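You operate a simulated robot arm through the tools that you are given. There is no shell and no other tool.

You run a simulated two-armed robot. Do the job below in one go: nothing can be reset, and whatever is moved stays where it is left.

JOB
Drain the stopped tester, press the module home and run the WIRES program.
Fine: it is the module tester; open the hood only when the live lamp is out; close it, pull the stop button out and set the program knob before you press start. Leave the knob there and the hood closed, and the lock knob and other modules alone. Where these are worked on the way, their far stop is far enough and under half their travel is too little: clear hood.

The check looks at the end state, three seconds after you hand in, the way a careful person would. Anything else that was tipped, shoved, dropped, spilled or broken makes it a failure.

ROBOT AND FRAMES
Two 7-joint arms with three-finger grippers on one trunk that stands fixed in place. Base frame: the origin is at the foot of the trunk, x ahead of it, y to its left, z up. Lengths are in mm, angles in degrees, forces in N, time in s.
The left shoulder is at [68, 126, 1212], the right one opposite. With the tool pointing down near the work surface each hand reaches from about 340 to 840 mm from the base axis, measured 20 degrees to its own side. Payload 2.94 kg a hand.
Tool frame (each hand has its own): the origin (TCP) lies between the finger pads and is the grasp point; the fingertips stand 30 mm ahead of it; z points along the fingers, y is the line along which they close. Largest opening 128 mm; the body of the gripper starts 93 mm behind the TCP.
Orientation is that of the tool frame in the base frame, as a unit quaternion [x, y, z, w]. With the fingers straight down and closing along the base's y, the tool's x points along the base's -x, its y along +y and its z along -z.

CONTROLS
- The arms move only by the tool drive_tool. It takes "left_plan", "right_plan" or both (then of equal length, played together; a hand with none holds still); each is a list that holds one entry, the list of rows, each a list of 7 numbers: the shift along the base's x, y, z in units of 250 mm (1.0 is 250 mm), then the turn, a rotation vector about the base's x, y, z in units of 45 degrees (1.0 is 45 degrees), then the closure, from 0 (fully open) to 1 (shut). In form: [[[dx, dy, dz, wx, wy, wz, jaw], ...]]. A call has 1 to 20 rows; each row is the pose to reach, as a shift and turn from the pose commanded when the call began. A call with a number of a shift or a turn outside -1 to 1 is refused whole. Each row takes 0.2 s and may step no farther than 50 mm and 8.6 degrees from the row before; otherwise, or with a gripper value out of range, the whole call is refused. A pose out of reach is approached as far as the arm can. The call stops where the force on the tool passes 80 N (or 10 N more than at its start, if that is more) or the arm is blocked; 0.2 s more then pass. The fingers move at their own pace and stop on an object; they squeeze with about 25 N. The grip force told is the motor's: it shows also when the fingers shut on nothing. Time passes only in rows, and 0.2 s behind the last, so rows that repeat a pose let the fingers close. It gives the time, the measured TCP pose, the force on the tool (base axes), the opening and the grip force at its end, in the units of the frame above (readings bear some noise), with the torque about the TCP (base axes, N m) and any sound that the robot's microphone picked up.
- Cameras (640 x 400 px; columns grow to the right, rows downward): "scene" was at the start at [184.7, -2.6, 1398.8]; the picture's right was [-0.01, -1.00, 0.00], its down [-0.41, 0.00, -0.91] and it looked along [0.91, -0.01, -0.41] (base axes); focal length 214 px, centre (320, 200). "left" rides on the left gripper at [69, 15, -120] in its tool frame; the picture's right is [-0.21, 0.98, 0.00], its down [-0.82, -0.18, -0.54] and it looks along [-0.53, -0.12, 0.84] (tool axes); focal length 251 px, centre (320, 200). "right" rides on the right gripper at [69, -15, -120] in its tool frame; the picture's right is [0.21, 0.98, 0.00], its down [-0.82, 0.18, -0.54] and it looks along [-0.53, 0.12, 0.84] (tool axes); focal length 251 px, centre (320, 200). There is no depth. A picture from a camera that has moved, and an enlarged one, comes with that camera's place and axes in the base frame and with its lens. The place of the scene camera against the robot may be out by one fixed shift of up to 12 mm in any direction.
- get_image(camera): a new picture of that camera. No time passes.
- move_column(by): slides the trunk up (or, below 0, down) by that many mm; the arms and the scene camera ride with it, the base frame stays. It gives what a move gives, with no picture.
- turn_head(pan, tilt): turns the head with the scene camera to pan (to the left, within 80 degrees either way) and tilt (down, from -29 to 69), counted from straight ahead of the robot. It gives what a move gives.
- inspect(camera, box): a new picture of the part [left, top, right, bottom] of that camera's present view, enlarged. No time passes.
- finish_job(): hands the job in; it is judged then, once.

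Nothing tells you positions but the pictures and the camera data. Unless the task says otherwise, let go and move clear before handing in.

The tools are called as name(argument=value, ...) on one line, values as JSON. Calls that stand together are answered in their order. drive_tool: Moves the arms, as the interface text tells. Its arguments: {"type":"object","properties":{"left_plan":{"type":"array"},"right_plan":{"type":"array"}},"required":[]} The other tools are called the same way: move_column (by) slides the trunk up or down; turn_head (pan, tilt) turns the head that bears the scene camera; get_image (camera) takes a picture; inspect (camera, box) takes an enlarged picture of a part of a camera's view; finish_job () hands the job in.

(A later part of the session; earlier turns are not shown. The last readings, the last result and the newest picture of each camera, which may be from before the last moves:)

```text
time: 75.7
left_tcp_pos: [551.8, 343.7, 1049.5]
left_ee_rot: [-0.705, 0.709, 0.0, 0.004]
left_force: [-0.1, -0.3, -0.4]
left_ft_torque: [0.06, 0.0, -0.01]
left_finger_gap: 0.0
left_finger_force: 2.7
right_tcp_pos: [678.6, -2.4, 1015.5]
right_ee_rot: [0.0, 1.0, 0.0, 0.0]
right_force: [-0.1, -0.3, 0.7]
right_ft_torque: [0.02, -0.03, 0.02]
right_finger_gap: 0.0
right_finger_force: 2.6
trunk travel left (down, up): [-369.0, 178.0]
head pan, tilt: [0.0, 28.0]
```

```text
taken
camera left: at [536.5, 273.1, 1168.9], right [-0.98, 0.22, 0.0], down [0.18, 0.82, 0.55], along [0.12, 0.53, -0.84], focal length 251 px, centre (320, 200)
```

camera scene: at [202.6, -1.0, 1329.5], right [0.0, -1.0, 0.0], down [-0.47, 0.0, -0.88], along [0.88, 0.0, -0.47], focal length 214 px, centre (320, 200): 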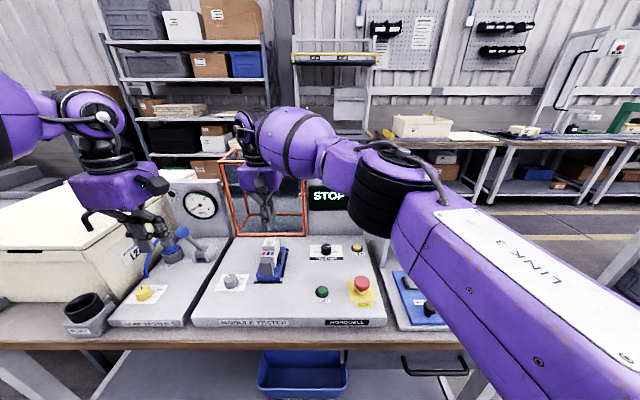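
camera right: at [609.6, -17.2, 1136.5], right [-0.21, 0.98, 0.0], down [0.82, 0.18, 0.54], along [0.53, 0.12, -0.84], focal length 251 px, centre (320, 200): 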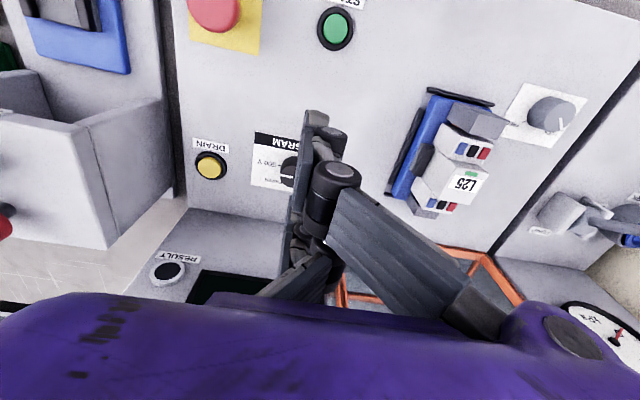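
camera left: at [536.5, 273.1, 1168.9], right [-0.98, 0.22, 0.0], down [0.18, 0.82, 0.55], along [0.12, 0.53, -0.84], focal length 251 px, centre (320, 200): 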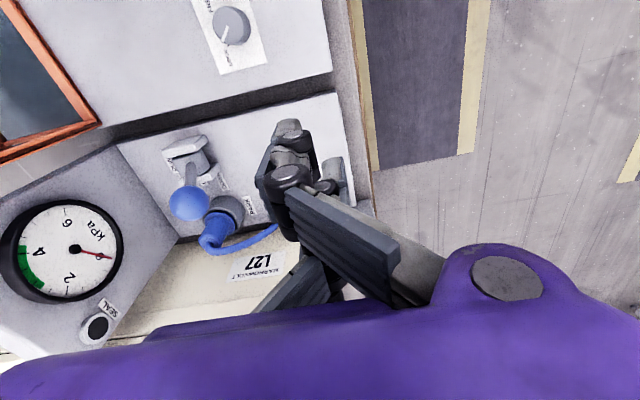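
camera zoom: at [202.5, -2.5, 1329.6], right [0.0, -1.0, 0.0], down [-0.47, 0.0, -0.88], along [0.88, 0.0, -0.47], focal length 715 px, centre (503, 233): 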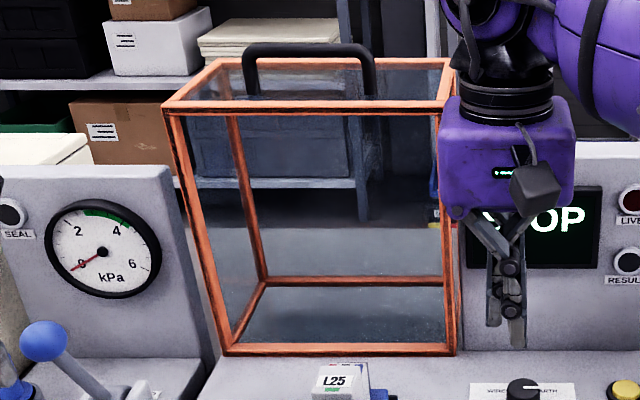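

The handle stands up at roughly x 890, y 182, z 1140–1160. I bring the left hand back the way it came while the right hand moves aside toward the STOP button.

drive_tool(left_plan=[[[0.0, -0.1, 0.1, 0, -0.1, 0, 1], [0.02, -0.22, 0.2, 0, -0.2, 0, 1], [0.04, -0.34, 0.3, 0, -0.3, 0, 1], [0.06, -0.46, 0.38, 0, -0.4, 0, 1], [0.09, -0.6, 0.46, 0, -0.49, 0, 1]]], right_plan=[[[-0.06, -0.08, 0.0, 0, 0, 0, 1], [-0.12, -0.16, 0.0, 0, 0, 0, 1], [-0.18, -0.24, 0.0, 0, 0, 0, 1], [-0.24, -0.32, 0.0, 0, 0, 0, 1], [-0.3, -0.42, 0.0, 0, 0, 0, 1]]])

drive_tool(left_plan=[[[0.12, 0, 0.01, 0, -0.15, 0, 0.9], [0.25, 0, 0.02, 0, -0.3, 0, 0.8], [0.38, 0, 0.04, 0, -0.46, 0, 0.75], [0.5, 0, 0.06, 0, -0.62, 0, 0.75], [0.62, 0, 0.07, 0, -0.78, 0, 0.75], [0.7, 0, 0.08, 0, -0.9, 0, 0.75], [0.76, 0, 0.08, 0, -0.98, 0, 0.75]]])

get_image(camera="left")

get_image(camera="scene")

```text
time: 76.9
left_tcp_pos: [575.9, 193.1, 1164.9]
left_ee_rot: [-0.691, 0.696, -0.135, 0.14]
left_force: [0.7, -0.4, 0.2]
left_ft_torque: [0.06, -0.03, 0.01]
left_finger_gap: 0.0
left_finger_force: 2.6
right_tcp_pos: [602.9, -110.1, 1014.3]
right_ee_rot: [0.001, 1.0, 0.001, 0.0]
right_force: [-1.0, -1.1, -0.7]
right_ft_torque: [0.06, -0.03, -0.02]
right_finger_gap: 0.0
right_finger_force: 2.8
trunk travel left (down, up): [-369.0, 178.0]
head pan, tilt: [0.0, 28.0]
```

```text
time: 78.5
left_tcp_pos: [766.1, 194.1, 1182.6]
left_ee_rot: [-0.589, 0.593, -0.387, 0.389]
left_force: [0.8, 0.1, -0.9]
left_ft_torque: [0.01, -0.01, -0.02]
left_finger_gap: 31.7
left_finger_force: 0.1
right_tcp_pos: [603.8, -107.6, 1014.1]
right_ee_rot: [0.001, 1.0, 0.0, 0.0]
right_force: [0.0, 0.7, -0.2]
right_ft_torque: [-0.01, 0.02, -0.01]
right_finger_gap: 0.0
right_finger_force: 3.1
trunk travel left (down, up): [-369.0, 178.0]
head pan, tilt: [0.0, 28.0]
```

```text
taken
camera left: at [650.4, 124.9, 1216.5], right [-0.39, 0.22, -0.89], down [-0.42, 0.82, 0.39], along [0.82, 0.53, -0.23], focal length 251 px, centre (320, 200)
```

left: 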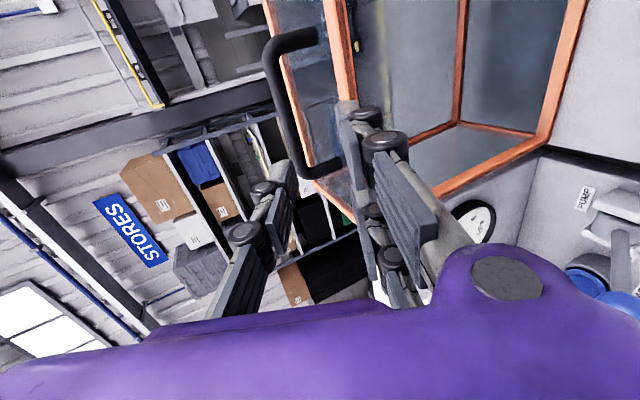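

```text
taken
camera scene: at [203.3, -1.3, 1329.4], right [0.0, -1.0, 0.0], down [-0.47, 0.0, -0.88], along [0.88, 0.0, -0.47], focal length 214 px, centre (320, 200)
```

scene: 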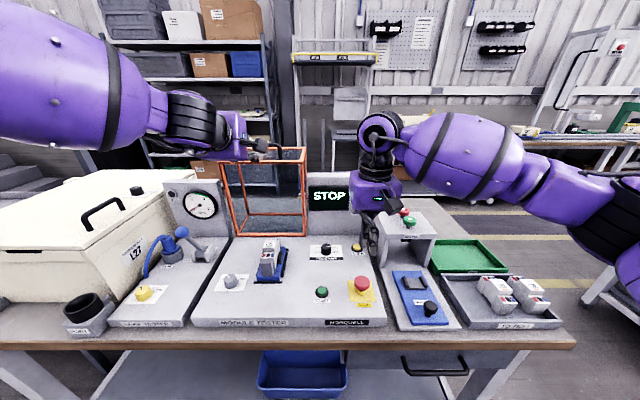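

The hood has settled at its far stop, with the bar near [887,182,1157], which is a bit beyond the left arm's reach in this posture. I'll take the left arm back, re-posture it with the hand un-turned as the right arm had been, and come out again.

drive_tool(left_plan=[[[-0.12, 0, 0.0, 0, 0.15, 0, 1], [-0.25, 0, 0.0, 0, 0.3, 0, 1], [-0.38, 0, 0.0, 0, 0.46, 0, 1], [-0.5, 0, -0.02, 0, 0.62, 0, 1], [-0.62, 0.02, -0.04, 0, 0.78, 0, 1], [-0.74, 0.06, -0.08, 0, 0.9, 0, 1], [-0.82, 0.14, -0.16, 0, 1.0, 0, 1]]])

drive_tool(left_plan=[[[-0.05, 0.1, -0.12, 0, 0.12, 0, 1], [-0.12, 0.2, -0.24, 0, 0.24, 0, 1], [-0.2, 0.3, -0.36, 0, 0.36, 0, 1], [-0.28, 0.38, -0.48, 0, 0.46, 0, 1], [-0.36, 0.42, -0.6, 0, 0.48, 0, 1], [-0.44, 0.44, -0.7, 0, 0.48, 0, 1], [-0.5, 0.44, -0.78, 0, 0.48, 0, 1]]])

get_image(camera="scene")

```text
time: 80.1
left_tcp_pos: [560.6, 231.8, 1144.8]
left_ee_rot: [-0.693, 0.697, -0.13, 0.131]
left_force: [-0.1, 0.2, 0.0]
left_ft_torque: [-0.05, 0.03, -0.01]
left_finger_gap: 0.0
left_finger_force: 3.4
right_tcp_pos: [604.0, -107.7, 1014.7]
right_ee_rot: [0.001, 1.0, 0.0, 0.0]
right_force: [-0.2, -0.8, -0.3]
right_ft_torque: [0.0, 0.0, 0.01]
right_finger_gap: 0.1
right_finger_force: 2.9
trunk travel left (down, up): [-369.0, 178.0]
head pan, tilt: [0.0, 28.0]
```

```text
time: 81.7
left_tcp_pos: [434.2, 341.3, 947.0]
left_ee_rot: [-0.705, 0.709, 0.002, 0.0]
left_force: [0.3, 0.8, 0.1]
left_ft_torque: [-0.03, 0.0, -0.02]
left_finger_gap: 0.0
left_finger_force: 3.0
right_tcp_pos: [604.6, -107.6, 1015.0]
right_ee_rot: [0.002, 1.0, 0.0, 0.0]
right_force: [0.5, -0.5, 0.8]
right_ft_torque: [-0.03, 0.03, -0.03]
right_finger_gap: 0.0
right_finger_force: 3.0
trunk travel left (down, up): [-369.0, 178.0]
head pan, tilt: [0.0, 28.0]
```

```text
taken
camera scene: at [202.8, -1.1, 1329.5], right [0.0, -1.0, 0.0], down [-0.47, 0.0, -0.88], along [0.88, 0.0, -0.47], focal length 214 px, centre (320, 200)
```

scene: 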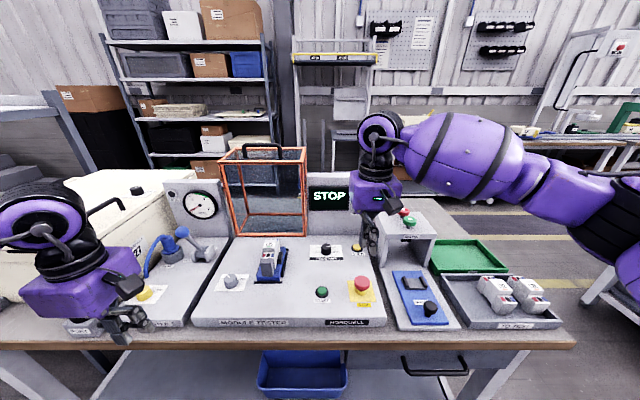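

drive_tool(left_plan=[[[-0.03, 0, 0.02, 0, 0, -0.18, 1], [-0.06, 0, 0.02, 0, 0, -0.36, 1], [-0.09, 0, 0.02, 0, 0, -0.54, 1], [-0.12, 0, 0.02, 0, 0, -0.72, 1], [-0.15, 0, 0.02, 0, 0, -0.9, 1], [-0.17, 0.01, 0.02, 0, 0, -1.0, 1]]])

drive_tool(left_plan=[[[0, 0, 0, 0, 0, -0.18, 1], [0, 0, 0, 0, 0, -0.36, 1], [0, 0, 0, 0, 0, -0.54, 1], [0, 0, 0, 0, 0, -0.72, 1], [0, 0, 0, 0, 0, -0.9, 1], [0, 0, 0, 0, 0, -1.0, 1]]])

turn_head(pan=50, tilt=25)

get_image(camera="scene")

```text
time: 83.1
left_tcp_pos: [391.5, 342.5, 955.0]
left_ee_rot: [-0.38, 0.925, 0.002, 0.001]
left_force: [0.0, 0.8, 0.0]
left_ft_torque: [-0.03, 0.0, 0.0]
left_finger_gap: 0.0
left_finger_force: 2.4
right_tcp_pos: [604.1, -107.3, 1015.1]
right_ee_rot: [0.001, 1.0, 0.0, 0.001]
right_force: [0.1, -0.2, 0.4]
right_ft_torque: [-0.03, 0.01, 0.03]
right_finger_gap: 0.0
right_finger_force: 3.0
trunk travel left (down, up): [-369.0, 178.0]
head pan, tilt: [0.0, 28.0]
```

```text
time: 84.5
left_tcp_pos: [392.7, 343.5, 953.1]
left_ee_rot: [0.003, 1.0, 0.001, 0.001]
left_force: [0.8, 0.6, 0.1]
left_ft_torque: [0.02, 0.01, 0.02]
left_finger_gap: 0.0
left_finger_force: 2.7
right_tcp_pos: [604.0, -108.0, 1014.4]
right_ee_rot: [0.0, 1.0, 0.0, 0.001]
right_force: [0.2, -0.4, -0.6]
right_ft_torque: [0.0, 0.03, -0.01]
right_finger_gap: 0.0
right_finger_force: 2.6
trunk travel left (down, up): [-369.0, 178.0]
head pan, tilt: [0.0, 28.0]
```

```text
time: 85.6
left_tcp_pos: [392.8, 342.6, 954.9]
left_ee_rot: [0.002, 1.0, 0.0, 0.001]
left_force: [-0.7, 0.4, 0.0]
left_ft_torque: [0.02, 0.0, 0.0]
left_finger_gap: 0.3
left_finger_force: 3.4
right_tcp_pos: [604.0, -108.1, 1013.8]
right_ee_rot: [0.001, 1.0, 0.0, 0.0]
right_force: [-0.7, 0.1, -0.7]
right_ft_torque: [0.03, -0.02, -0.01]
right_finger_gap: 0.1
right_finger_force: 3.0
trunk travel left (down, up): [-369.0, 178.0]
head pan, tilt: [50.0, 25.0]
```

```text
taken
camera scene: at [170.7, 69.0, 1334.3], right [0.77, -0.64, 0.0], down [-0.27, -0.32, -0.91], along [0.58, 0.69, -0.42], focal length 214 px, centre (320, 200)
```

scene: 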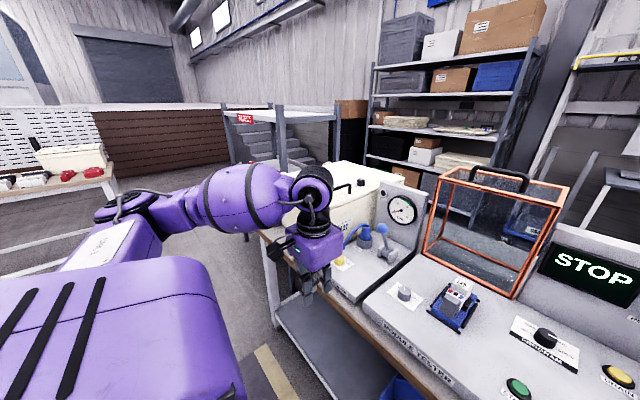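

The left arm now mirrors the right arm's good posture. I run the same outward path.

drive_tool(left_plan=[[[0.1, 0, 0.1, 0, 0, 0, 1], [0.25, 0, 0.2, 0, 0, 0, 1], [0.4, 0, 0.3, 0, 0, 0, 1], [0.55, 0, 0.35, 0, 0, 0, 1], [0.7, 0.0, 0.4, 0, 0, 0, 1], [0.85, 0.0, 0.4, 0, 0, 0, 1], [0.98, 0.0, 0.4, 0, 0, 0, 1]]])

drive_tool(left_plan=[[[0.1, -0.0, 0.0, 0, 0, 0, 1], [0.2, -0.0, 0.0, 0, 0, 0, 1], [0.3, -0.0, 0.0, 0, 0, 0, 1], [0.4, -0.0, 0.0, 0, 0, 0, 1]]])

get_image(camera="scene")

```text
time: 87.2
left_tcp_pos: [638.0, 343.0, 1052.7]
left_ee_rot: [0.002, 1.0, 0.002, 0.001]
left_force: [-0.1, 0.1, 1.2]
left_ft_torque: [0.0, 0.02, -0.02]
left_finger_gap: 0.1
left_finger_force: 3.4
right_tcp_pos: [603.9, -107.9, 1015.1]
right_ee_rot: [0.001, 1.0, 0.0, 0.0]
right_force: [0.0, -0.2, 0.4]
right_ft_torque: [0.05, 0.01, 0.01]
right_finger_gap: 0.0
right_finger_force: 3.2
trunk travel left (down, up): [-369.0, 178.0]
head pan, tilt: [50.0, 25.0]
```

```text
time: 88.2
left_tcp_pos: [738.4, 341.4, 1052.9]
left_ee_rot: [0.003, 1.0, 0.002, 0.001]
left_force: [1.2, -0.8, 0.2]
left_ft_torque: [0.01, 0.04, 0.04]
left_finger_gap: 0.0
left_finger_force: 2.9
right_tcp_pos: [604.9, -108.5, 1014.0]
right_ee_rot: [0.001, 1.0, 0.0, 0.001]
right_force: [0.0, 0.3, 0.4]
right_ft_torque: [0.03, -0.01, 0.03]
right_finger_gap: 0.1
right_finger_force: 3.0
trunk travel left (down, up): [-369.0, 178.0]
head pan, tilt: [50.0, 25.0]
```

```text
taken
camera scene: at [171.3, 68.5, 1334.3], right [0.77, -0.64, 0.0], down [-0.27, -0.32, -0.91], along [0.58, 0.69, -0.42], focal length 214 px, centre (320, 200)
```

scene: 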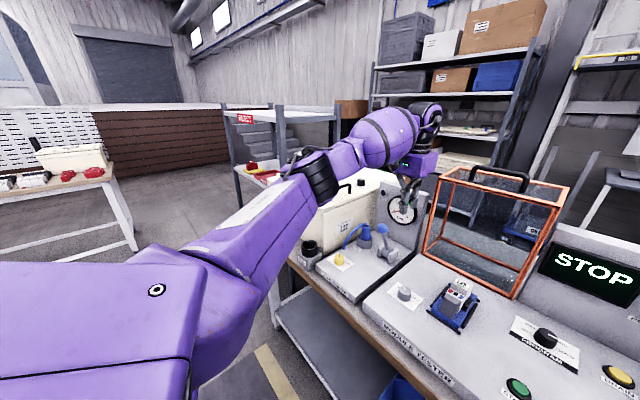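

The left arm is in the good posture now at [738,341,1053]. I turn the hand +90 about z in two stages while easing inward.

drive_tool(left_plan=[[[-0.02, -0.02, 0.0, 0, 0, 0.17, 1], [-0.05, -0.05, 0.0, 0, 0, 0.34, 1], [-0.08, -0.08, 0.0, 0, 0, 0.5, 1], [-0.11, -0.11, 0.0, 0, 0, 0.67, 1], [-0.14, -0.14, 0.0, 0, 0, 0.84, 1], [-0.16, -0.16, 0.0, 0, 0, 1.0, 1]]])

drive_tool(left_plan=[[[-0.02, -0.02, 0.0, 0, 0, 0.17, 1], [-0.05, -0.05, 0.0, 0, 0, 0.34, 1], [-0.08, -0.08, 0.0, 0, 0, 0.5, 1], [-0.11, -0.11, 0.0, 0, 0, 0.67, 1], [-0.14, -0.14, 0.0, 0, 0, 0.84, 1], [-0.16, -0.16, 0.0, 0, 0, 1.0, 1]]])

get_image(camera="scene")

```text
time: 89.6
left_tcp_pos: [697.5, 303.1, 1054.8]
left_ee_rot: [-0.381, 0.925, 0.001, 0.002]
left_force: [-0.1, 0.6, 0.2]
left_ft_torque: [0.01, 0.01, 0.0]
left_finger_gap: 0.0
left_finger_force: 3.1
right_tcp_pos: [603.7, -107.3, 1014.4]
right_ee_rot: [0.001, 1.0, 0.0, 0.001]
right_force: [0.8, 0.0, 0.2]
right_ft_torque: [0.0, 0.01, -0.01]
right_finger_gap: 0.1
right_finger_force: 2.7
trunk travel left (down, up): [-369.0, 178.0]
head pan, tilt: [50.0, 25.0]
```

```text
time: 91.0
left_tcp_pos: [656.6, 262.3, 1054.3]
left_ee_rot: [-0.706, 0.708, 0.002, 0.001]
left_force: [0.5, -0.2, 0.0]
left_ft_torque: [-0.01, -0.02, 0.0]
left_finger_gap: 0.0
left_finger_force: 3.5
right_tcp_pos: [604.8, -106.9, 1015.0]
right_ee_rot: [0.001, 1.0, 0.0, 0.0]
right_force: [0.1, 0.1, -1.4]
right_ft_torque: [-0.01, -0.02, 0.01]
right_finger_gap: 0.0
right_finger_force: 2.8
trunk travel left (down, up): [-369.0, 178.0]
head pan, tilt: [50.0, 25.0]
```

```text
taken
camera scene: at [170.6, 69.0, 1334.4], right [0.77, -0.64, 0.0], down [-0.27, -0.32, -0.91], along [0.58, 0.69, -0.42], focal length 214 px, centre (320, 200)
```

scene: 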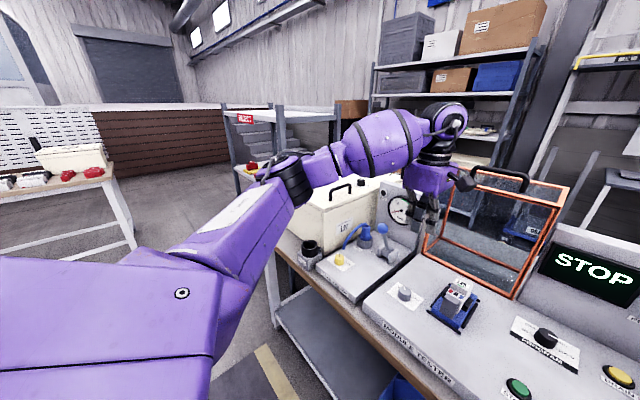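

Posture still good. Now I tilt the hand forward and raise it toward the handle line.

drive_tool(left_plan=[[[0.02, -0.04, 0.06, 0, -0.14, 0, 1], [0.04, -0.08, 0.13, 0, -0.28, 0, 1], [0.06, -0.12, 0.2, 0, -0.43, 0, 0.9], [0.08, -0.16, 0.27, 0, -0.57, 0, 0.8], [0.1, -0.2, 0.34, 0, -0.71, 0, 0.75], [0.13, -0.25, 0.4, 0, -0.86, 0, 0.75], [0.16, -0.3, 0.46, 0, -1.0, 0, 0.75]]])

drive_tool(left_plan=[[[0.04, 0.0, 0.02, 0, -0.12, 0, 0.75], [0.1, -0.01, 0.04, 0, -0.24, 0, 0.75], [0.16, -0.02, 0.06, 0, -0.34, 0, 0.75]]])

get_image(camera="scene")

get_image(camera="left")

```text
time: 92.6
left_tcp_pos: [698.0, 189.0, 1170.2]
left_ee_rot: [-0.652, 0.655, -0.269, 0.272]
left_force: [0.1, -0.4, 0.3]
left_ft_torque: [-0.02, -0.01, 0.0]
left_finger_gap: 32.1
left_finger_force: 0.0
right_tcp_pos: [603.4, -108.3, 1015.3]
right_ee_rot: [0.001, 1.0, 0.0, 0.0]
right_force: [-0.4, -1.1, -0.7]
right_ft_torque: [0.0, 0.0, 0.0]
right_finger_gap: 0.0
right_finger_force: 2.7
trunk travel left (down, up): [-369.0, 178.0]
head pan, tilt: [50.0, 25.0]
```

```text
time: 93.4
left_tcp_pos: [738.1, 183.2, 1183.4]
left_ee_rot: [-0.611, 0.613, -0.353, 0.356]
left_force: [0.1, -1.0, -0.1]
left_ft_torque: [-0.01, 0.02, 0.01]
left_finger_gap: 32.2
left_finger_force: 0.0
right_tcp_pos: [604.2, -106.9, 1014.4]
right_ee_rot: [0.001, 1.0, 0.0, 0.0]
right_force: [-0.5, -0.2, -0.4]
right_ft_torque: [-0.01, -0.02, 0.02]
right_finger_gap: 0.2
right_finger_force: 3.3
trunk travel left (down, up): [-369.0, 178.0]
head pan, tilt: [50.0, 25.0]
```

```text
taken
camera scene: at [171.0, 69.1, 1334.3], right [0.77, -0.64, 0.0], down [-0.27, -0.32, -0.91], along [0.58, 0.69, -0.42], focal length 214 px, centre (320, 200)
```

scene: 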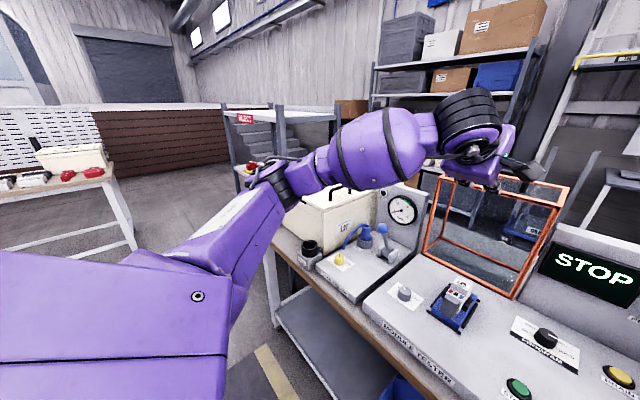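

```text
taken
camera left: at [627.2, 112.3, 1228.7], right [-0.48, 0.22, -0.85], down [-0.38, 0.82, 0.43], along [0.79, 0.53, -0.31], focal length 251 px, centre (320, 200)
```

left: 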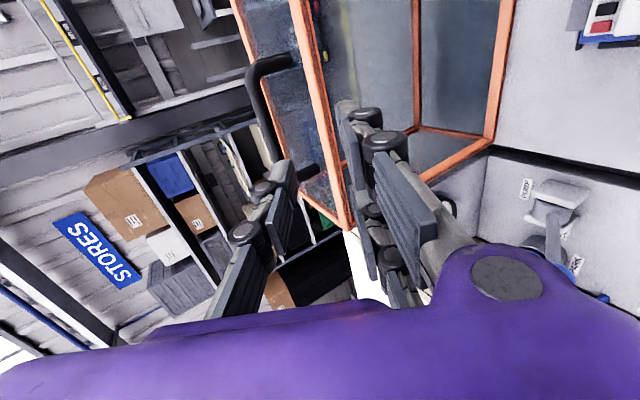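

The left arm keeps its good posture. The bar is at about [889,182,1155]; I go to a pre-grasp point on the axis.

drive_tool(left_plan=[[[0.1, 0.0, 0.0, 0, 0, 0, 0.75], [0.2, 0.0, 0.0, 0, 0, 0, 0.75], [0.3, -0.004, 0.0, 0, 0, 0, 0.75], [0.4, -0.004, 0.0, 0, 0, 0, 0.75]]])

get_image(camera="left")

inspect(camera="left", box=[180, 20, 420, 250])

```text
time: 94.4
left_tcp_pos: [839.6, 182.2, 1181.7]
left_ee_rot: [-0.61, 0.614, -0.352, 0.357]
left_force: [-0.2, -0.1, 0.0]
left_ft_torque: [0.02, 0.01, 0.04]
left_finger_gap: 31.8
left_finger_force: 0.1
right_tcp_pos: [604.0, -107.3, 1013.8]
right_ee_rot: [0.0, 1.0, 0.0, 0.0]
right_force: [-0.6, 0.9, -1.3]
right_ft_torque: [-0.02, -0.01, 0.02]
right_finger_gap: 0.0
right_finger_force: 3.3
trunk travel left (down, up): [-369.0, 178.0]
head pan, tilt: [50.0, 25.0]
```

```text
taken
camera left: at [728.0, 111.5, 1228.1], right [-0.49, 0.22, -0.85], down [-0.38, 0.82, 0.43], along [0.79, 0.53, -0.31], focal length 251 px, centre (320, 200)
```

left: 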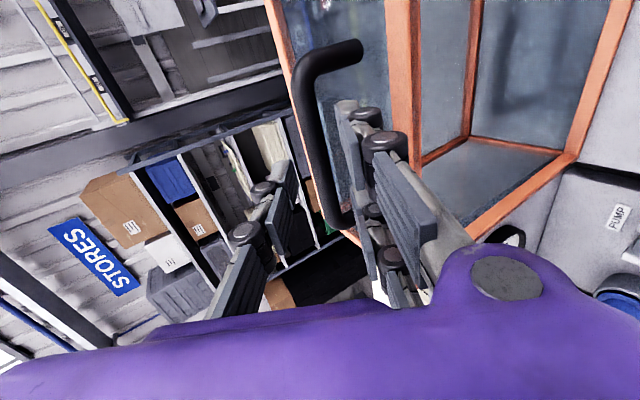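

```text
1.74 times, centred on (300, 135) of left
camera zoom: at [728.0, 111.5, 1228.1], right [-0.49, 0.22, -0.85], down [-0.38, 0.82, 0.43], along [0.79, 0.53, -0.31], focal length 437 px, centre (355, 313)
```

zoom: 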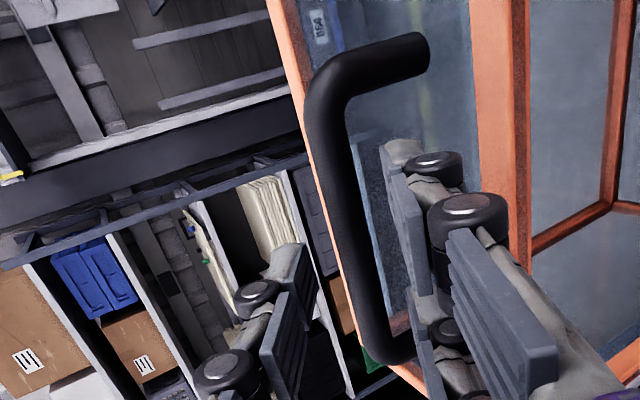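

Re-triangulating, the bar is at about [863,180,1161], right between the fingertips and slightly toward the lower finger. I adjust by 6 mm and advance 15 mm, then check before closing.

drive_tool(left_plan=[[[-0.01, -0.006, -0.02, 0, 0, 0, 0.75], [0.015, -0.008, -0.036, 0, 0, 0, 0.75], [0.042, -0.008, -0.052, 0, 0, 0, 0.75]]])

inspect(camera="left", box=[180, 20, 420, 250])

```text
time: 95.2
left_tcp_pos: [849.2, 180.5, 1171.0]
left_ee_rot: [-0.61, 0.613, -0.352, 0.357]
left_force: [-0.2, -0.7, -0.9]
left_ft_torque: [0.04, -0.01, 0.02]
left_finger_gap: 32.0
left_finger_force: 0.0
right_tcp_pos: [603.9, -108.3, 1015.2]
right_ee_rot: [0.002, 1.0, 0.0, -0.001]
right_force: [-0.2, 0.0, -0.1]
right_ft_torque: [0.0, -0.01, -0.03]
right_finger_gap: 0.0
right_finger_force: 3.2
trunk travel left (down, up): [-369.0, 178.0]
head pan, tilt: [50.0, 25.0]
```

```text
1.74 times, centred on (300, 135) of left
camera zoom: at [737.0, 109.9, 1216.1], right [-0.49, 0.22, -0.85], down [-0.38, 0.82, 0.43], along [0.79, 0.53, -0.31], focal length 437 px, centre (355, 313)
```

zoom: 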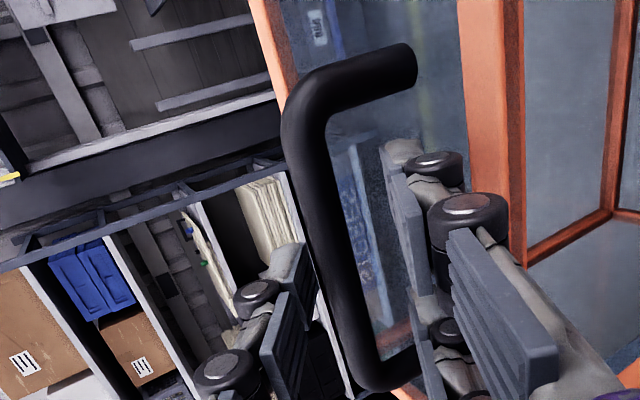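

The bar is now about 5 mm toward the upper finger, so I shift back by that and then close.

drive_tool(left_plan=[[[0.0105, 0.0, 0.0184, 0, 0, 0, 0.75], [0.0105, 0, 0.0184, 0, 0, 0, 0.85], [0.0105, 0, 0.0184, 0, 0, 0, 1], [0.0105, 0, 0.0184, 0, 0, 0, 1]]])

inspect(camera="left", box=[180, 20, 420, 250])

```text
time: 96.2
left_tcp_pos: [851.8, 180.9, 1174.6]
left_ee_rot: [-0.611, 0.613, -0.353, 0.355]
left_force: [-3.6, -1.8, -5.9]
left_ft_torque: [-1.31, 0.13, 1.01]
left_finger_gap: 12.3
left_finger_force: 39.2
right_tcp_pos: [603.2, -108.1, 1014.4]
right_ee_rot: [0.001, 1.0, 0.0, 0.001]
right_force: [0.1, 0.6, -0.7]
right_ft_torque: [-0.03, -0.01, -0.03]
right_finger_gap: 0.1
right_finger_force: 2.9
trunk travel left (down, up): [-369.0, 178.0]
head pan, tilt: [50.0, 25.0]
```

```text
1.74 times, centred on (300, 135) of left
camera zoom: at [739.9, 110.3, 1220.0], right [-0.49, 0.22, -0.85], down [-0.38, 0.82, 0.43], along [0.79, 0.53, -0.32], focal length 437 px, centre (355, 313)
```

zoom: 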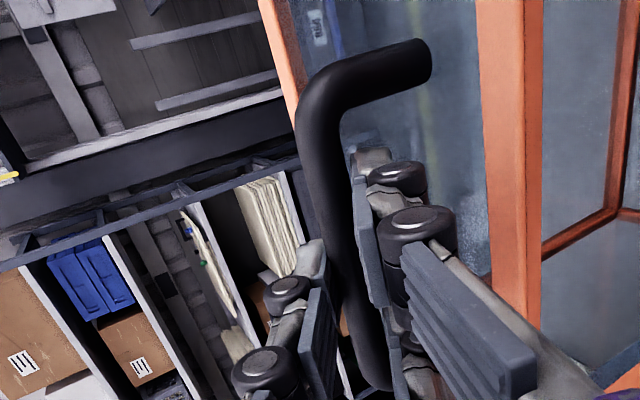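

Gripped again (12.3 mm, 39 N). The consistent hinge fit is x 861, z 828, radius 339, hood at about 85 degrees. I now lower it along that arc, first 15 degrees.

drive_tool(left_plan=[[[-0.117, 0, -0.002, 0, 0.038, 0, 1], [-0.234, 0, -0.014, 0, 0.076, 0, 1], [-0.348, 0, -0.038, 0, 0.113, 0, 1]]])

get_image(camera="scene")

```text
time: 97.0
left_tcp_pos: [762.8, 179.7, 1170.3]
left_ee_rot: [-0.625, 0.627, -0.327, 0.331]
left_force: [-1.4, 2.4, 15.8]
left_ft_torque: [-1.4, -0.29, 0.14]
left_finger_gap: 12.5
left_finger_force: 39.0
right_tcp_pos: [602.1, -107.4, 1016.9]
right_ee_rot: [0.0, 1.0, 0.0, 0.001]
right_force: [0.1, -0.4, 0.4]
right_ft_torque: [0.0, -0.03, 0.0]
right_finger_gap: 0.0
right_finger_force: 3.2
trunk travel left (down, up): [-369.0, 178.0]
head pan, tilt: [50.0, 25.0]
```

```text
taken
camera scene: at [167.8, 69.7, 1334.9], right [0.77, -0.64, 0.0], down [-0.27, -0.32, -0.91], along [0.58, 0.69, -0.42], focal length 214 px, centre (320, 200)
```

scene: 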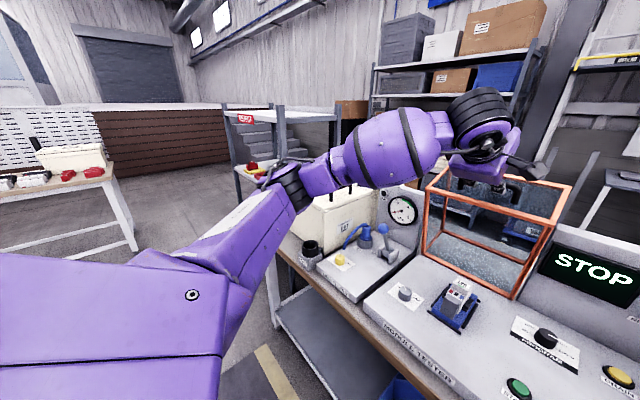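

The force is small (16 N upward), so the true path is slightly higher than my arc. I continue with a corrected arc.

drive_tool(left_plan=[[[-0.117, 0, -0.015, 0, 0.038, 0, 1], [-0.225, 0, -0.052, 0, 0.076, 0, 1], [-0.33, 0, -0.1, 0, 0.113, 0, 1]]])

turn_head(pan=0, tilt=28)

get_image(camera="scene")

```text
time: 97.8
left_tcp_pos: [679.0, 181.0, 1140.6]
left_ee_rot: [-0.64, 0.642, -0.296, 0.301]
left_force: [-6.4, 4.7, 10.7]
left_ft_torque: [-0.7, 0.03, 1.03]
left_finger_gap: 12.2
left_finger_force: 39.3
right_tcp_pos: [602.4, -106.5, 1015.8]
right_ee_rot: [0.001, 1.0, -0.001, 0.001]
right_force: [0.2, 0.8, -0.3]
right_ft_torque: [0.0, -0.01, 0.01]
right_finger_gap: 0.0
right_finger_force: 3.1
trunk travel left (down, up): [-369.0, 178.0]
head pan, tilt: [50.0, 25.0]
```

```text
time: 99.0
left_tcp_pos: [680.3, 180.3, 1141.3]
left_ee_rot: [-0.64, 0.642, -0.298, 0.301]
left_force: [-3.2, 4.8, 6.5]
left_ft_torque: [-0.57, 0.04, 1.36]
left_finger_gap: 12.4
left_finger_force: 39.0
right_tcp_pos: [603.1, -107.1, 1015.5]
right_ee_rot: [0.002, 1.0, 0.0, 0.0]
right_force: [-0.5, -0.3, -0.5]
right_ft_torque: [-0.01, 0.0, 0.0]
right_finger_gap: 0.0
right_finger_force: 2.9
trunk travel left (down, up): [-369.0, 178.0]
head pan, tilt: [0.0, 28.0]
```

```text
taken
camera scene: at [201.5, -0.8, 1329.7], right [0.0, -1.0, 0.0], down [-0.47, 0.0, -0.88], along [0.88, 0.0, -0.47], focal length 214 px, centre (320, 200)
```

scene: 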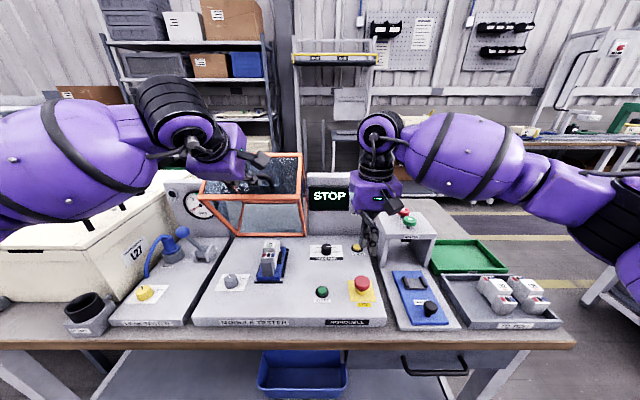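

The hood follows with small force. I continue to about 27 degrees open.

drive_tool(left_plan=[[[-0.125, 0, -0.07, 0, 0.044, 0, 1], [-0.234, 0, -0.157, 0, 0.089, 0, 1], [-0.332, 0, -0.254, 0, 0.133, 0, 1]]])

```text
time: 99.8
left_tcp_pos: [597.0, 180.9, 1078.5]
left_ee_rot: [-0.654, 0.657, -0.262, 0.267]
left_force: [-6.5, 11.2, 5.6]
left_ft_torque: [-0.78, 0.14, 0.13]
left_finger_gap: 11.9
left_finger_force: 38.8
right_tcp_pos: [602.9, -106.3, 1015.9]
right_ee_rot: [0.001, 1.0, -0.001, 0.0]
right_force: [0.3, 0.0, -0.8]
right_ft_torque: [0.03, -0.02, -0.01]
right_finger_gap: 0.0
right_finger_force: 3.1
trunk travel left (down, up): [-369.0, 178.0]
head pan, tilt: [0.0, 28.0]
```

drive_tool(left_plan=[[[-0.087, 0.004, -0.107, 0, 0.044, 0, 1], [-0.163, 0.008, -0.222, 0, 0.089, 0, 1], [-0.225, 0.008, -0.345, 0, 0.133, 0, 1]]])

get_image(camera="scene")

```text
time: 100.6
left_tcp_pos: [538.2, 181.0, 991.2]
left_ee_rot: [-0.666, 0.671, -0.229, 0.231]
left_force: [-17.4, -6.5, 6.1]
left_ft_torque: [-0.12, 0.26, 0.32]
left_finger_gap: 12.0
left_finger_force: 38.7
right_tcp_pos: [603.1, -108.7, 1015.3]
right_ee_rot: [0.001, 1.0, 0.0, 0.0]
right_force: [0.0, 0.5, -0.2]
right_ft_torque: [-0.02, -0.01, 0.01]
right_finger_gap: 0.0
right_finger_force: 2.8
trunk travel left (down, up): [-369.0, 178.0]
head pan, tilt: [0.0, 28.0]
```

```text
taken
camera scene: at [199.9, -2.4, 1330.0], right [0.0, -1.0, 0.0], down [-0.47, 0.0, -0.88], along [0.88, 0.0, -0.47], focal length 214 px, centre (320, 200)
```

scene: 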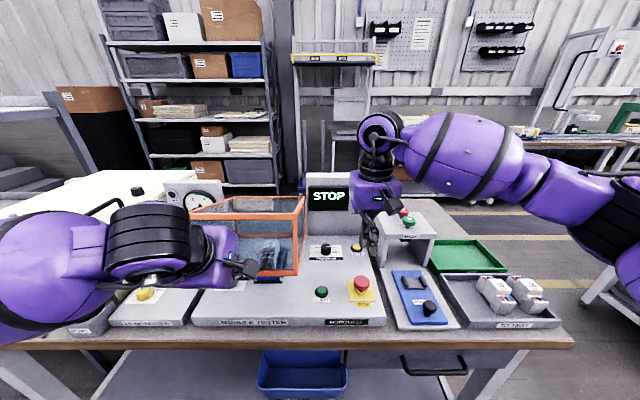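

drive_tool(left_plan=[[[-0.07, 0.004, -0.125, 0, 0.044, 0, 1], [-0.106, 0.004, -0.26, 0, 0.089, 0, 1]]])

```text
time: 101.2
left_tcp_pos: [516.3, 180.8, 925.8]
left_ee_rot: [-0.674, 0.678, -0.206, 0.208]
left_force: [2.6, -12.6, -3.2]
left_ft_torque: [0.14, -0.01, -0.76]
left_finger_gap: 11.9
left_finger_force: 38.8
right_tcp_pos: [605.0, -108.3, 1013.9]
right_ee_rot: [0.002, 1.0, 0.0, -0.001]
right_force: [-0.3, 0.7, 0.4]
right_ft_torque: [0.02, -0.02, 0.04]
right_finger_gap: 0.0
right_finger_force: 3.2
trunk travel left (down, up): [-369.0, 178.0]
head pan, tilt: [0.0, 28.0]
```

drive_tool(left_plan=[[[-0.01, -0.004, -0.08, 0, 0.022, 0, 1], [-0.014, -0.004, -0.144, 0, 0.045, 0, 1], [-0.012, -0.004, -0.176, 0, 0.06, 0, 1]]])

inspect(camera="scene", box=[180, 180, 330, 330])

```text
time: 102.0
left_tcp_pos: [510.5, 180.5, 885.6]
left_ee_rot: [-0.678, 0.682, -0.192, 0.196]
left_force: [-24.3, -0.8, 26.5]
left_ft_torque: [0.2, 0.06, -0.63]
left_finger_gap: 12.1
left_finger_force: 38.5
right_tcp_pos: [600.4, -107.8, 1017.1]
right_ee_rot: [0.001, 1.0, -0.001, 0.001]
right_force: [0.3, -0.6, -0.8]
right_ft_torque: [0.01, -0.01, 0.01]
right_finger_gap: 0.3
right_finger_force: 2.9
trunk travel left (down, up): [-369.0, 178.0]
head pan, tilt: [0.0, 28.0]
```

```text
2.67 times, centred on (255, 255) of scene
camera zoom: at [197.4, -2.3, 1330.7], right [0.0, -1.0, 0.0], down [-0.47, 0.0, -0.88], along [0.88, 0.0, -0.47], focal length 572 px, centre (493, 53)
```

zoom: 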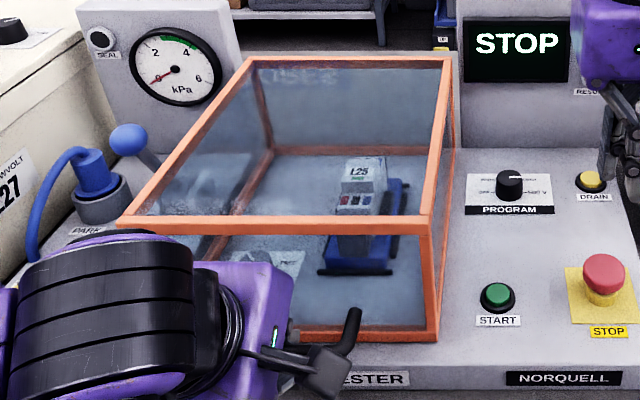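

The hood seems to be down, with 26 N resting force. I relax the force and open the fingers slightly.

drive_tool(left_plan=[[[-0.02, 0, 0.014, 0, 0, 0, 1], [-0.02, 0, 0.014, 0, 0, 0, 0.85], [-0.02, 0, 0.014, 0, 0, 0, 0.78], [-0.02, 0, 0.014, 0, 0, 0, 0.78]]])

inspect(camera="scene", box=[180, 180, 330, 330])

inspect(camera="left", box=[160, 0, 440, 280])

```text
time: 103.0
left_tcp_pos: [507.6, 182.9, 884.6]
left_ee_rot: [-0.68, 0.682, -0.189, 0.193]
left_force: [-0.1, -0.4, -0.4]
left_ft_torque: [0.0, -0.01, 0.01]
left_finger_gap: 28.2
left_finger_force: 0.0
right_tcp_pos: [603.1, -107.2, 1014.2]
right_ee_rot: [0.002, 1.0, 0.0, 0.0]
right_force: [-0.9, -0.5, -0.2]
right_ft_torque: [-0.02, 0.01, 0.0]
right_finger_gap: 0.0
right_finger_force: 3.1
trunk travel left (down, up): [-369.0, 178.0]
head pan, tilt: [0.0, 28.0]
```

```text
2.67 times, centred on (255, 255) of scene
camera zoom: at [202.3, -1.5, 1329.6], right [0.0, -1.0, 0.0], down [-0.47, 0.0, -0.88], along [0.88, 0.0, -0.47], focal length 572 px, centre (493, 53)
```

zoom: 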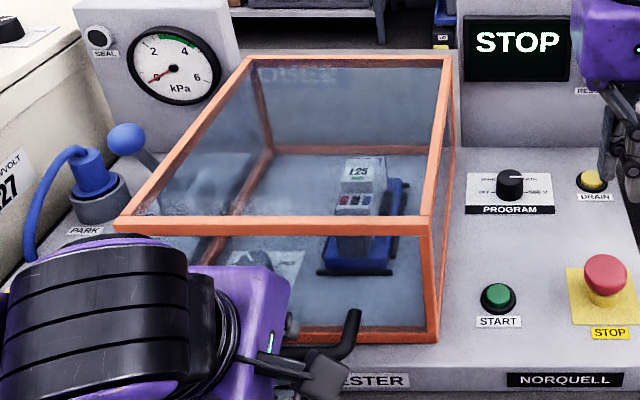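

```text
1.43 times, centred on (300, 140) of left
camera zoom: at [432.1, 111.4, 979.2], right [-0.83, 0.22, -0.51], down [-0.12, 0.82, 0.56], along [0.54, 0.53, -0.66], focal length 359 px, centre (349, 286)
```

zoom: 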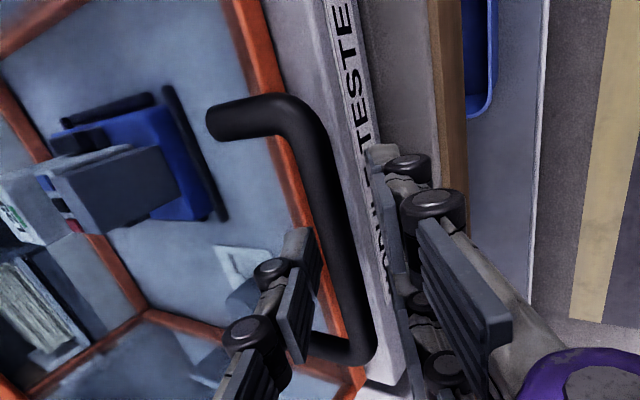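

The hood is closed and the fingers are free. I back out along the tool axis.

drive_tool(left_plan=[[[-0.03, 0, 0.052, 0, 0, 0, 0.78], [-0.06, 0, 0.104, 0, 0, 0, 0.78], [-0.09, 0, 0.156, 0, 0, 0, 0.78], [-0.11, 0, 0.2, 0, 0, 0, 0.78]]])

inspect(camera="left", box=[160, 0, 440, 280])

```text
time: 104.0
left_tcp_pos: [498.5, 184.1, 933.1]
left_ee_rot: [-0.679, 0.683, -0.189, 0.192]
left_force: [-0.1, 0.7, -1.1]
left_ft_torque: [0.02, 0.04, 0.02]
left_finger_gap: 28.0
left_finger_force: 0.1
left hand out of reach, approached as far as the arm can: row 2, 3, 4
right_tcp_pos: [603.9, -107.3, 1014.3]
right_ee_rot: [0.001, 1.0, 0.0, 0.0]
right_force: [-0.7, -0.3, -0.6]
right_ft_torque: [0.01, 0.02, -0.01]
right_finger_gap: 0.0
right_finger_force: 2.9
trunk travel left (down, up): [-369.0, 178.0]
head pan, tilt: [0.0, 28.0]
```

```text
1.43 times, centred on (300, 140) of left
camera zoom: at [423.6, 113.5, 1026.7], right [-0.83, 0.22, -0.5], down [-0.12, 0.82, 0.56], along [0.54, 0.53, -0.66], focal length 359 px, centre (349, 286)
```

zoom: 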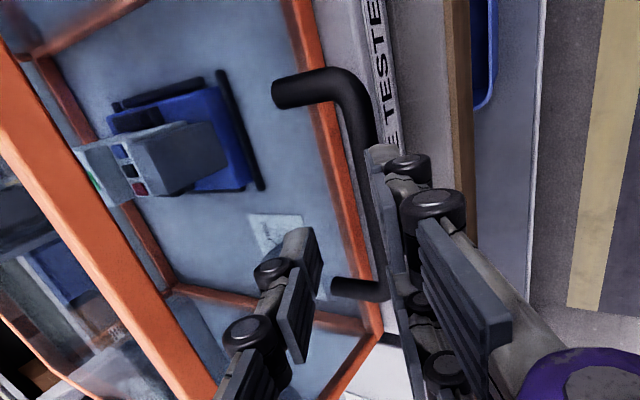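

The left hand is clear of the bar with no force. I take it up and out to the side, levelling it.

drive_tool(left_plan=[[[0.0, 0.0, 0.1, 0, 0.1, 0, 0.9], [0.0, 0.06, 0.2, 0, 0.25, 0, 1], [-0.02, 0.16, 0.3, 0, 0.4, 0, 1], [-0.06, 0.28, 0.32, 0, 0.54, 0, 1], [-0.1, 0.42, 0.32, 0, 0.66, 0, 1], [-0.14, 0.55, 0.3, 0, 0.68, 0, 1]]])

get_image(camera="scene")

inspect(camera="scene", box=[180, 180, 330, 330])

```text
time: 105.4
left_tcp_pos: [463.6, 322.0, 1008.6]
left_ee_rot: [-0.705, 0.709, -0.004, 0.005]
left_force: [0.0, 0.7, 0.3]
left_ft_torque: [-0.01, -0.03, 0.0]
left_finger_gap: 0.2
left_finger_force: 3.0
right_tcp_pos: [604.4, -107.4, 1015.5]
right_ee_rot: [0.0, 1.0, 0.0, 0.0]
right_force: [-0.1, 0.4, -0.6]
right_ft_torque: [-0.04, -0.03, -0.01]
right_finger_gap: 0.2
right_finger_force: 3.1
trunk travel left (down, up): [-369.0, 178.0]
head pan, tilt: [0.0, 28.0]
```

```text
taken
camera scene: at [201.5, -1.0, 1329.7], right [0.0, -1.0, 0.0], down [-0.47, 0.0, -0.88], along [0.88, 0.0, -0.47], focal length 214 px, centre (320, 200)
```

scene: 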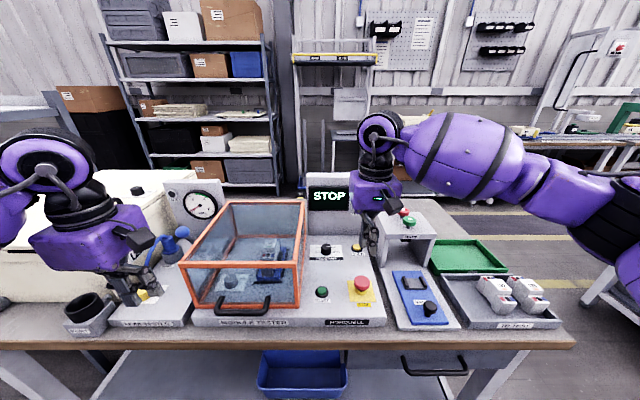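

```text
2.67 times, centred on (255, 255) of scene
camera zoom: at [201.5, -1.0, 1329.7], right [0.0, -1.0, 0.0], down [-0.47, 0.0, -0.88], along [0.88, 0.0, -0.47], focal length 572 px, centre (493, 53)
```

zoom: 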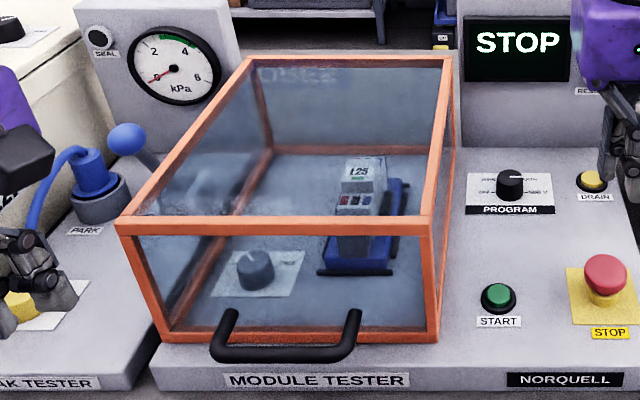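

The hood is closed as it was at first and the lock knob is unchanged. Now for STOP: I open the right hand above it and look.

drive_tool(right_plan=[[[0, 0, 0, 0, 0, 0, 0.4], [0, 0, 0, 0, 0, 0, 0.4], [0, 0, 0, 0, 0, 0, 0.4]]])

get_image(camera="right")

inspect(camera="scene", box=[300, 240, 400, 330])

```text
time: 106.2
left_tcp_pos: [463.8, 321.8, 1009.0]
left_ee_rot: [-0.705, 0.709, -0.003, 0.006]
left_force: [-0.2, 0.1, 0.5]
left_ft_torque: [-0.03, 0.02, -0.03]
left_finger_gap: 0.0
left_finger_force: 3.1
right_tcp_pos: [604.0, -108.6, 1015.2]
right_ee_rot: [0.001, 1.0, 0.0, 0.0]
right_force: [-0.2, 0.9, -0.4]
right_ft_torque: [0.01, -0.03, 0.0]
right_finger_gap: 77.1
right_finger_force: 0.2
trunk travel left (down, up): [-369.0, 178.0]
head pan, tilt: [0.0, 28.0]
```

```text
taken
camera right: at [534.5, -121.9, 1134.8], right [-0.21, 0.98, 0.0], down [0.82, 0.18, 0.54], along [0.53, 0.11, -0.84], focal length 251 px, centre (320, 200)
```

right: 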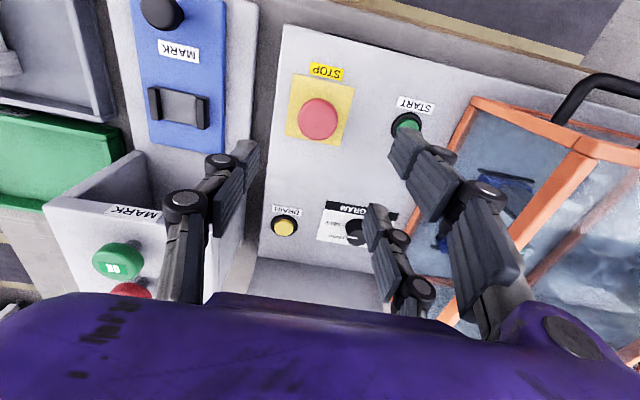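

```text
4.44 times, centred on (350, 285) of scene
camera zoom: at [202.5, -1.4, 1329.6], right [0.0, -1.0, 0.0], down [-0.47, 0.0, -0.88], along [0.88, 0.0, -0.47], focal length 953 px, centre (187, -178)
```

zoom: 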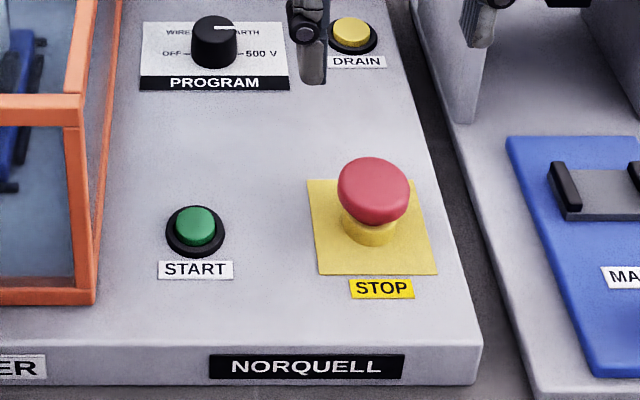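

The STOP mushroom is about 43 mm wide, centred near [604,-108], top at z 864. I lower the right hand around it with a 60 mm opening.

drive_tool(right_plan=[[[0.0, 0.0, -0.15, 0, 0, 0, 0.53], [0.0, 0.0, -0.3, 0, 0, 0, 0.53], [0, 0, -0.42, 0, 0, 0, 0.53]]])

get_image(camera="right")

inspect(camera="scene", box=[310, 220, 410, 320])

```text
time: 107.0
left_tcp_pos: [463.9, 321.2, 1009.1]
left_ee_rot: [-0.705, 0.709, -0.003, 0.006]
left_force: [0.9, 0.1, -0.3]
left_ft_torque: [0.02, 0.03, -0.02]
left_finger_gap: 0.0
left_finger_force: 3.0
right_tcp_pos: [604.9, -105.8, 907.7]
right_ee_rot: [0.001, 1.0, 0.001, 0.0]
right_force: [0.2, 0.0, -0.2]
right_ft_torque: [0.0, 0.01, 0.0]
right_finger_gap: 60.2
right_finger_force: 0.0
trunk travel left (down, up): [-369.0, 178.0]
head pan, tilt: [0.0, 28.0]
```

```text
taken
camera right: at [534.9, -119.5, 1027.8], right [-0.21, 0.98, 0.0], down [0.82, 0.18, 0.54], along [0.53, 0.12, -0.84], focal length 251 px, centre (320, 200)
```

right: 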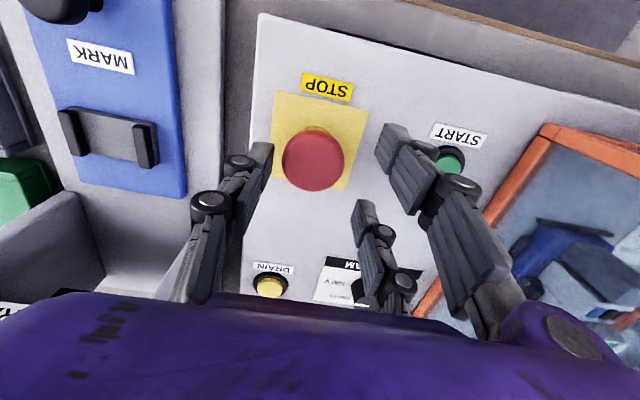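

```text
4.00 times, centred on (360, 270) of scene
camera zoom: at [203.2, -1.7, 1329.5], right [0.0, -1.0, 0.0], down [-0.47, 0.0, -0.88], along [0.88, 0.0, -0.47], focal length 858 px, centre (160, -80)
```

zoom: 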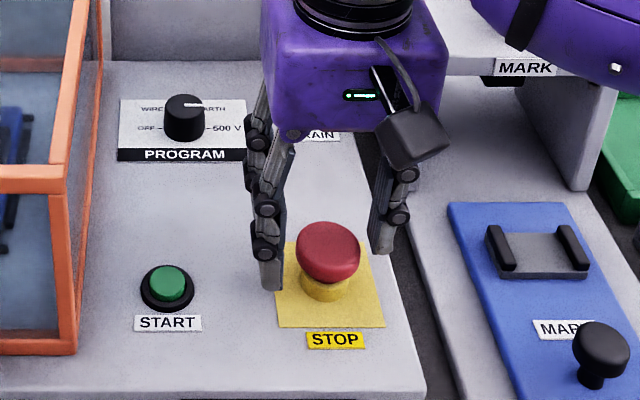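

The head is about 5 mm further to -y; I correct and lower until the pads are beside it.

drive_tool(right_plan=[[[0.006, -0.018, -0.03, 0, 0, 0, 0.53], [0.006, -0.018, -0.08, 0, 0, 0, 0.53], [0.006, -0.018, -0.115, 0, 0, 0, 0.53], [0.006, -0.018, -0.135, 0, 0, 0, 0.53]]])

get_image(camera="right")

inspect(camera="scene", box=[310, 220, 410, 320])

```text
time: 108.0
left_tcp_pos: [463.3, 321.6, 1008.5]
left_ee_rot: [-0.705, 0.709, -0.002, 0.006]
left_force: [0.8, 0.2, 0.5]
left_ft_torque: [0.01, -0.01, 0.01]
left_finger_gap: 0.0
left_finger_force: 3.1
right_tcp_pos: [607.0, -109.7, 875.6]
right_ee_rot: [0.0, 1.0, 0.0, 0.0]
right_force: [0.0, -0.6, 1.5]
right_ft_torque: [0.01, 0.0, -0.02]
right_finger_gap: 60.2
right_finger_force: 0.0
trunk travel left (down, up): [-369.0, 178.0]
head pan, tilt: [0.0, 28.0]
```

```text
taken
camera right: at [535.7, -124.1, 995.4], right [-0.21, 0.98, 0.0], down [0.82, 0.18, 0.54], along [0.53, 0.11, -0.84], focal length 251 px, centre (320, 200)
```

right: 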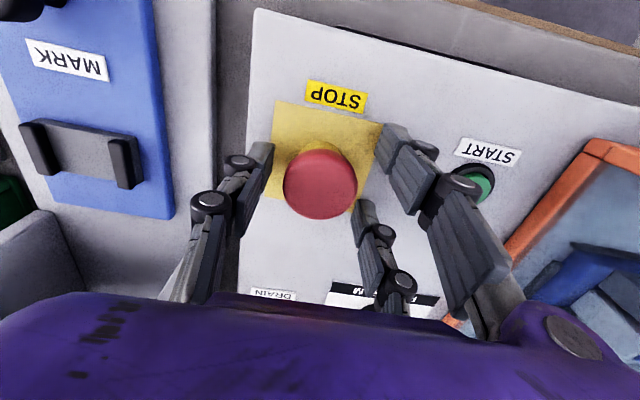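

```text
4.00 times, centred on (360, 270) of scene
camera zoom: at [202.7, -1.5, 1329.5], right [0.0, -1.0, 0.0], down [-0.47, 0.0, -0.88], along [0.88, 0.0, -0.47], focal length 858 px, centre (160, -80)
```

zoom: 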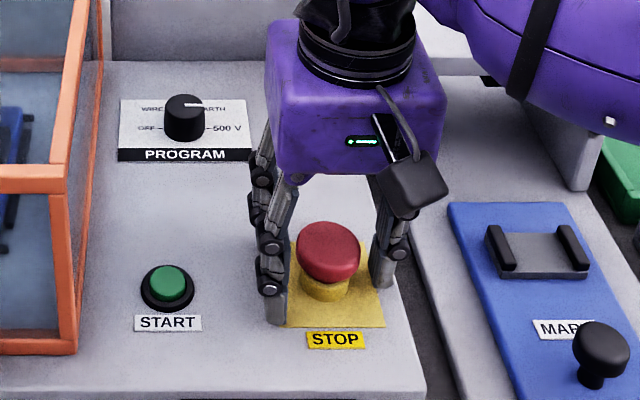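

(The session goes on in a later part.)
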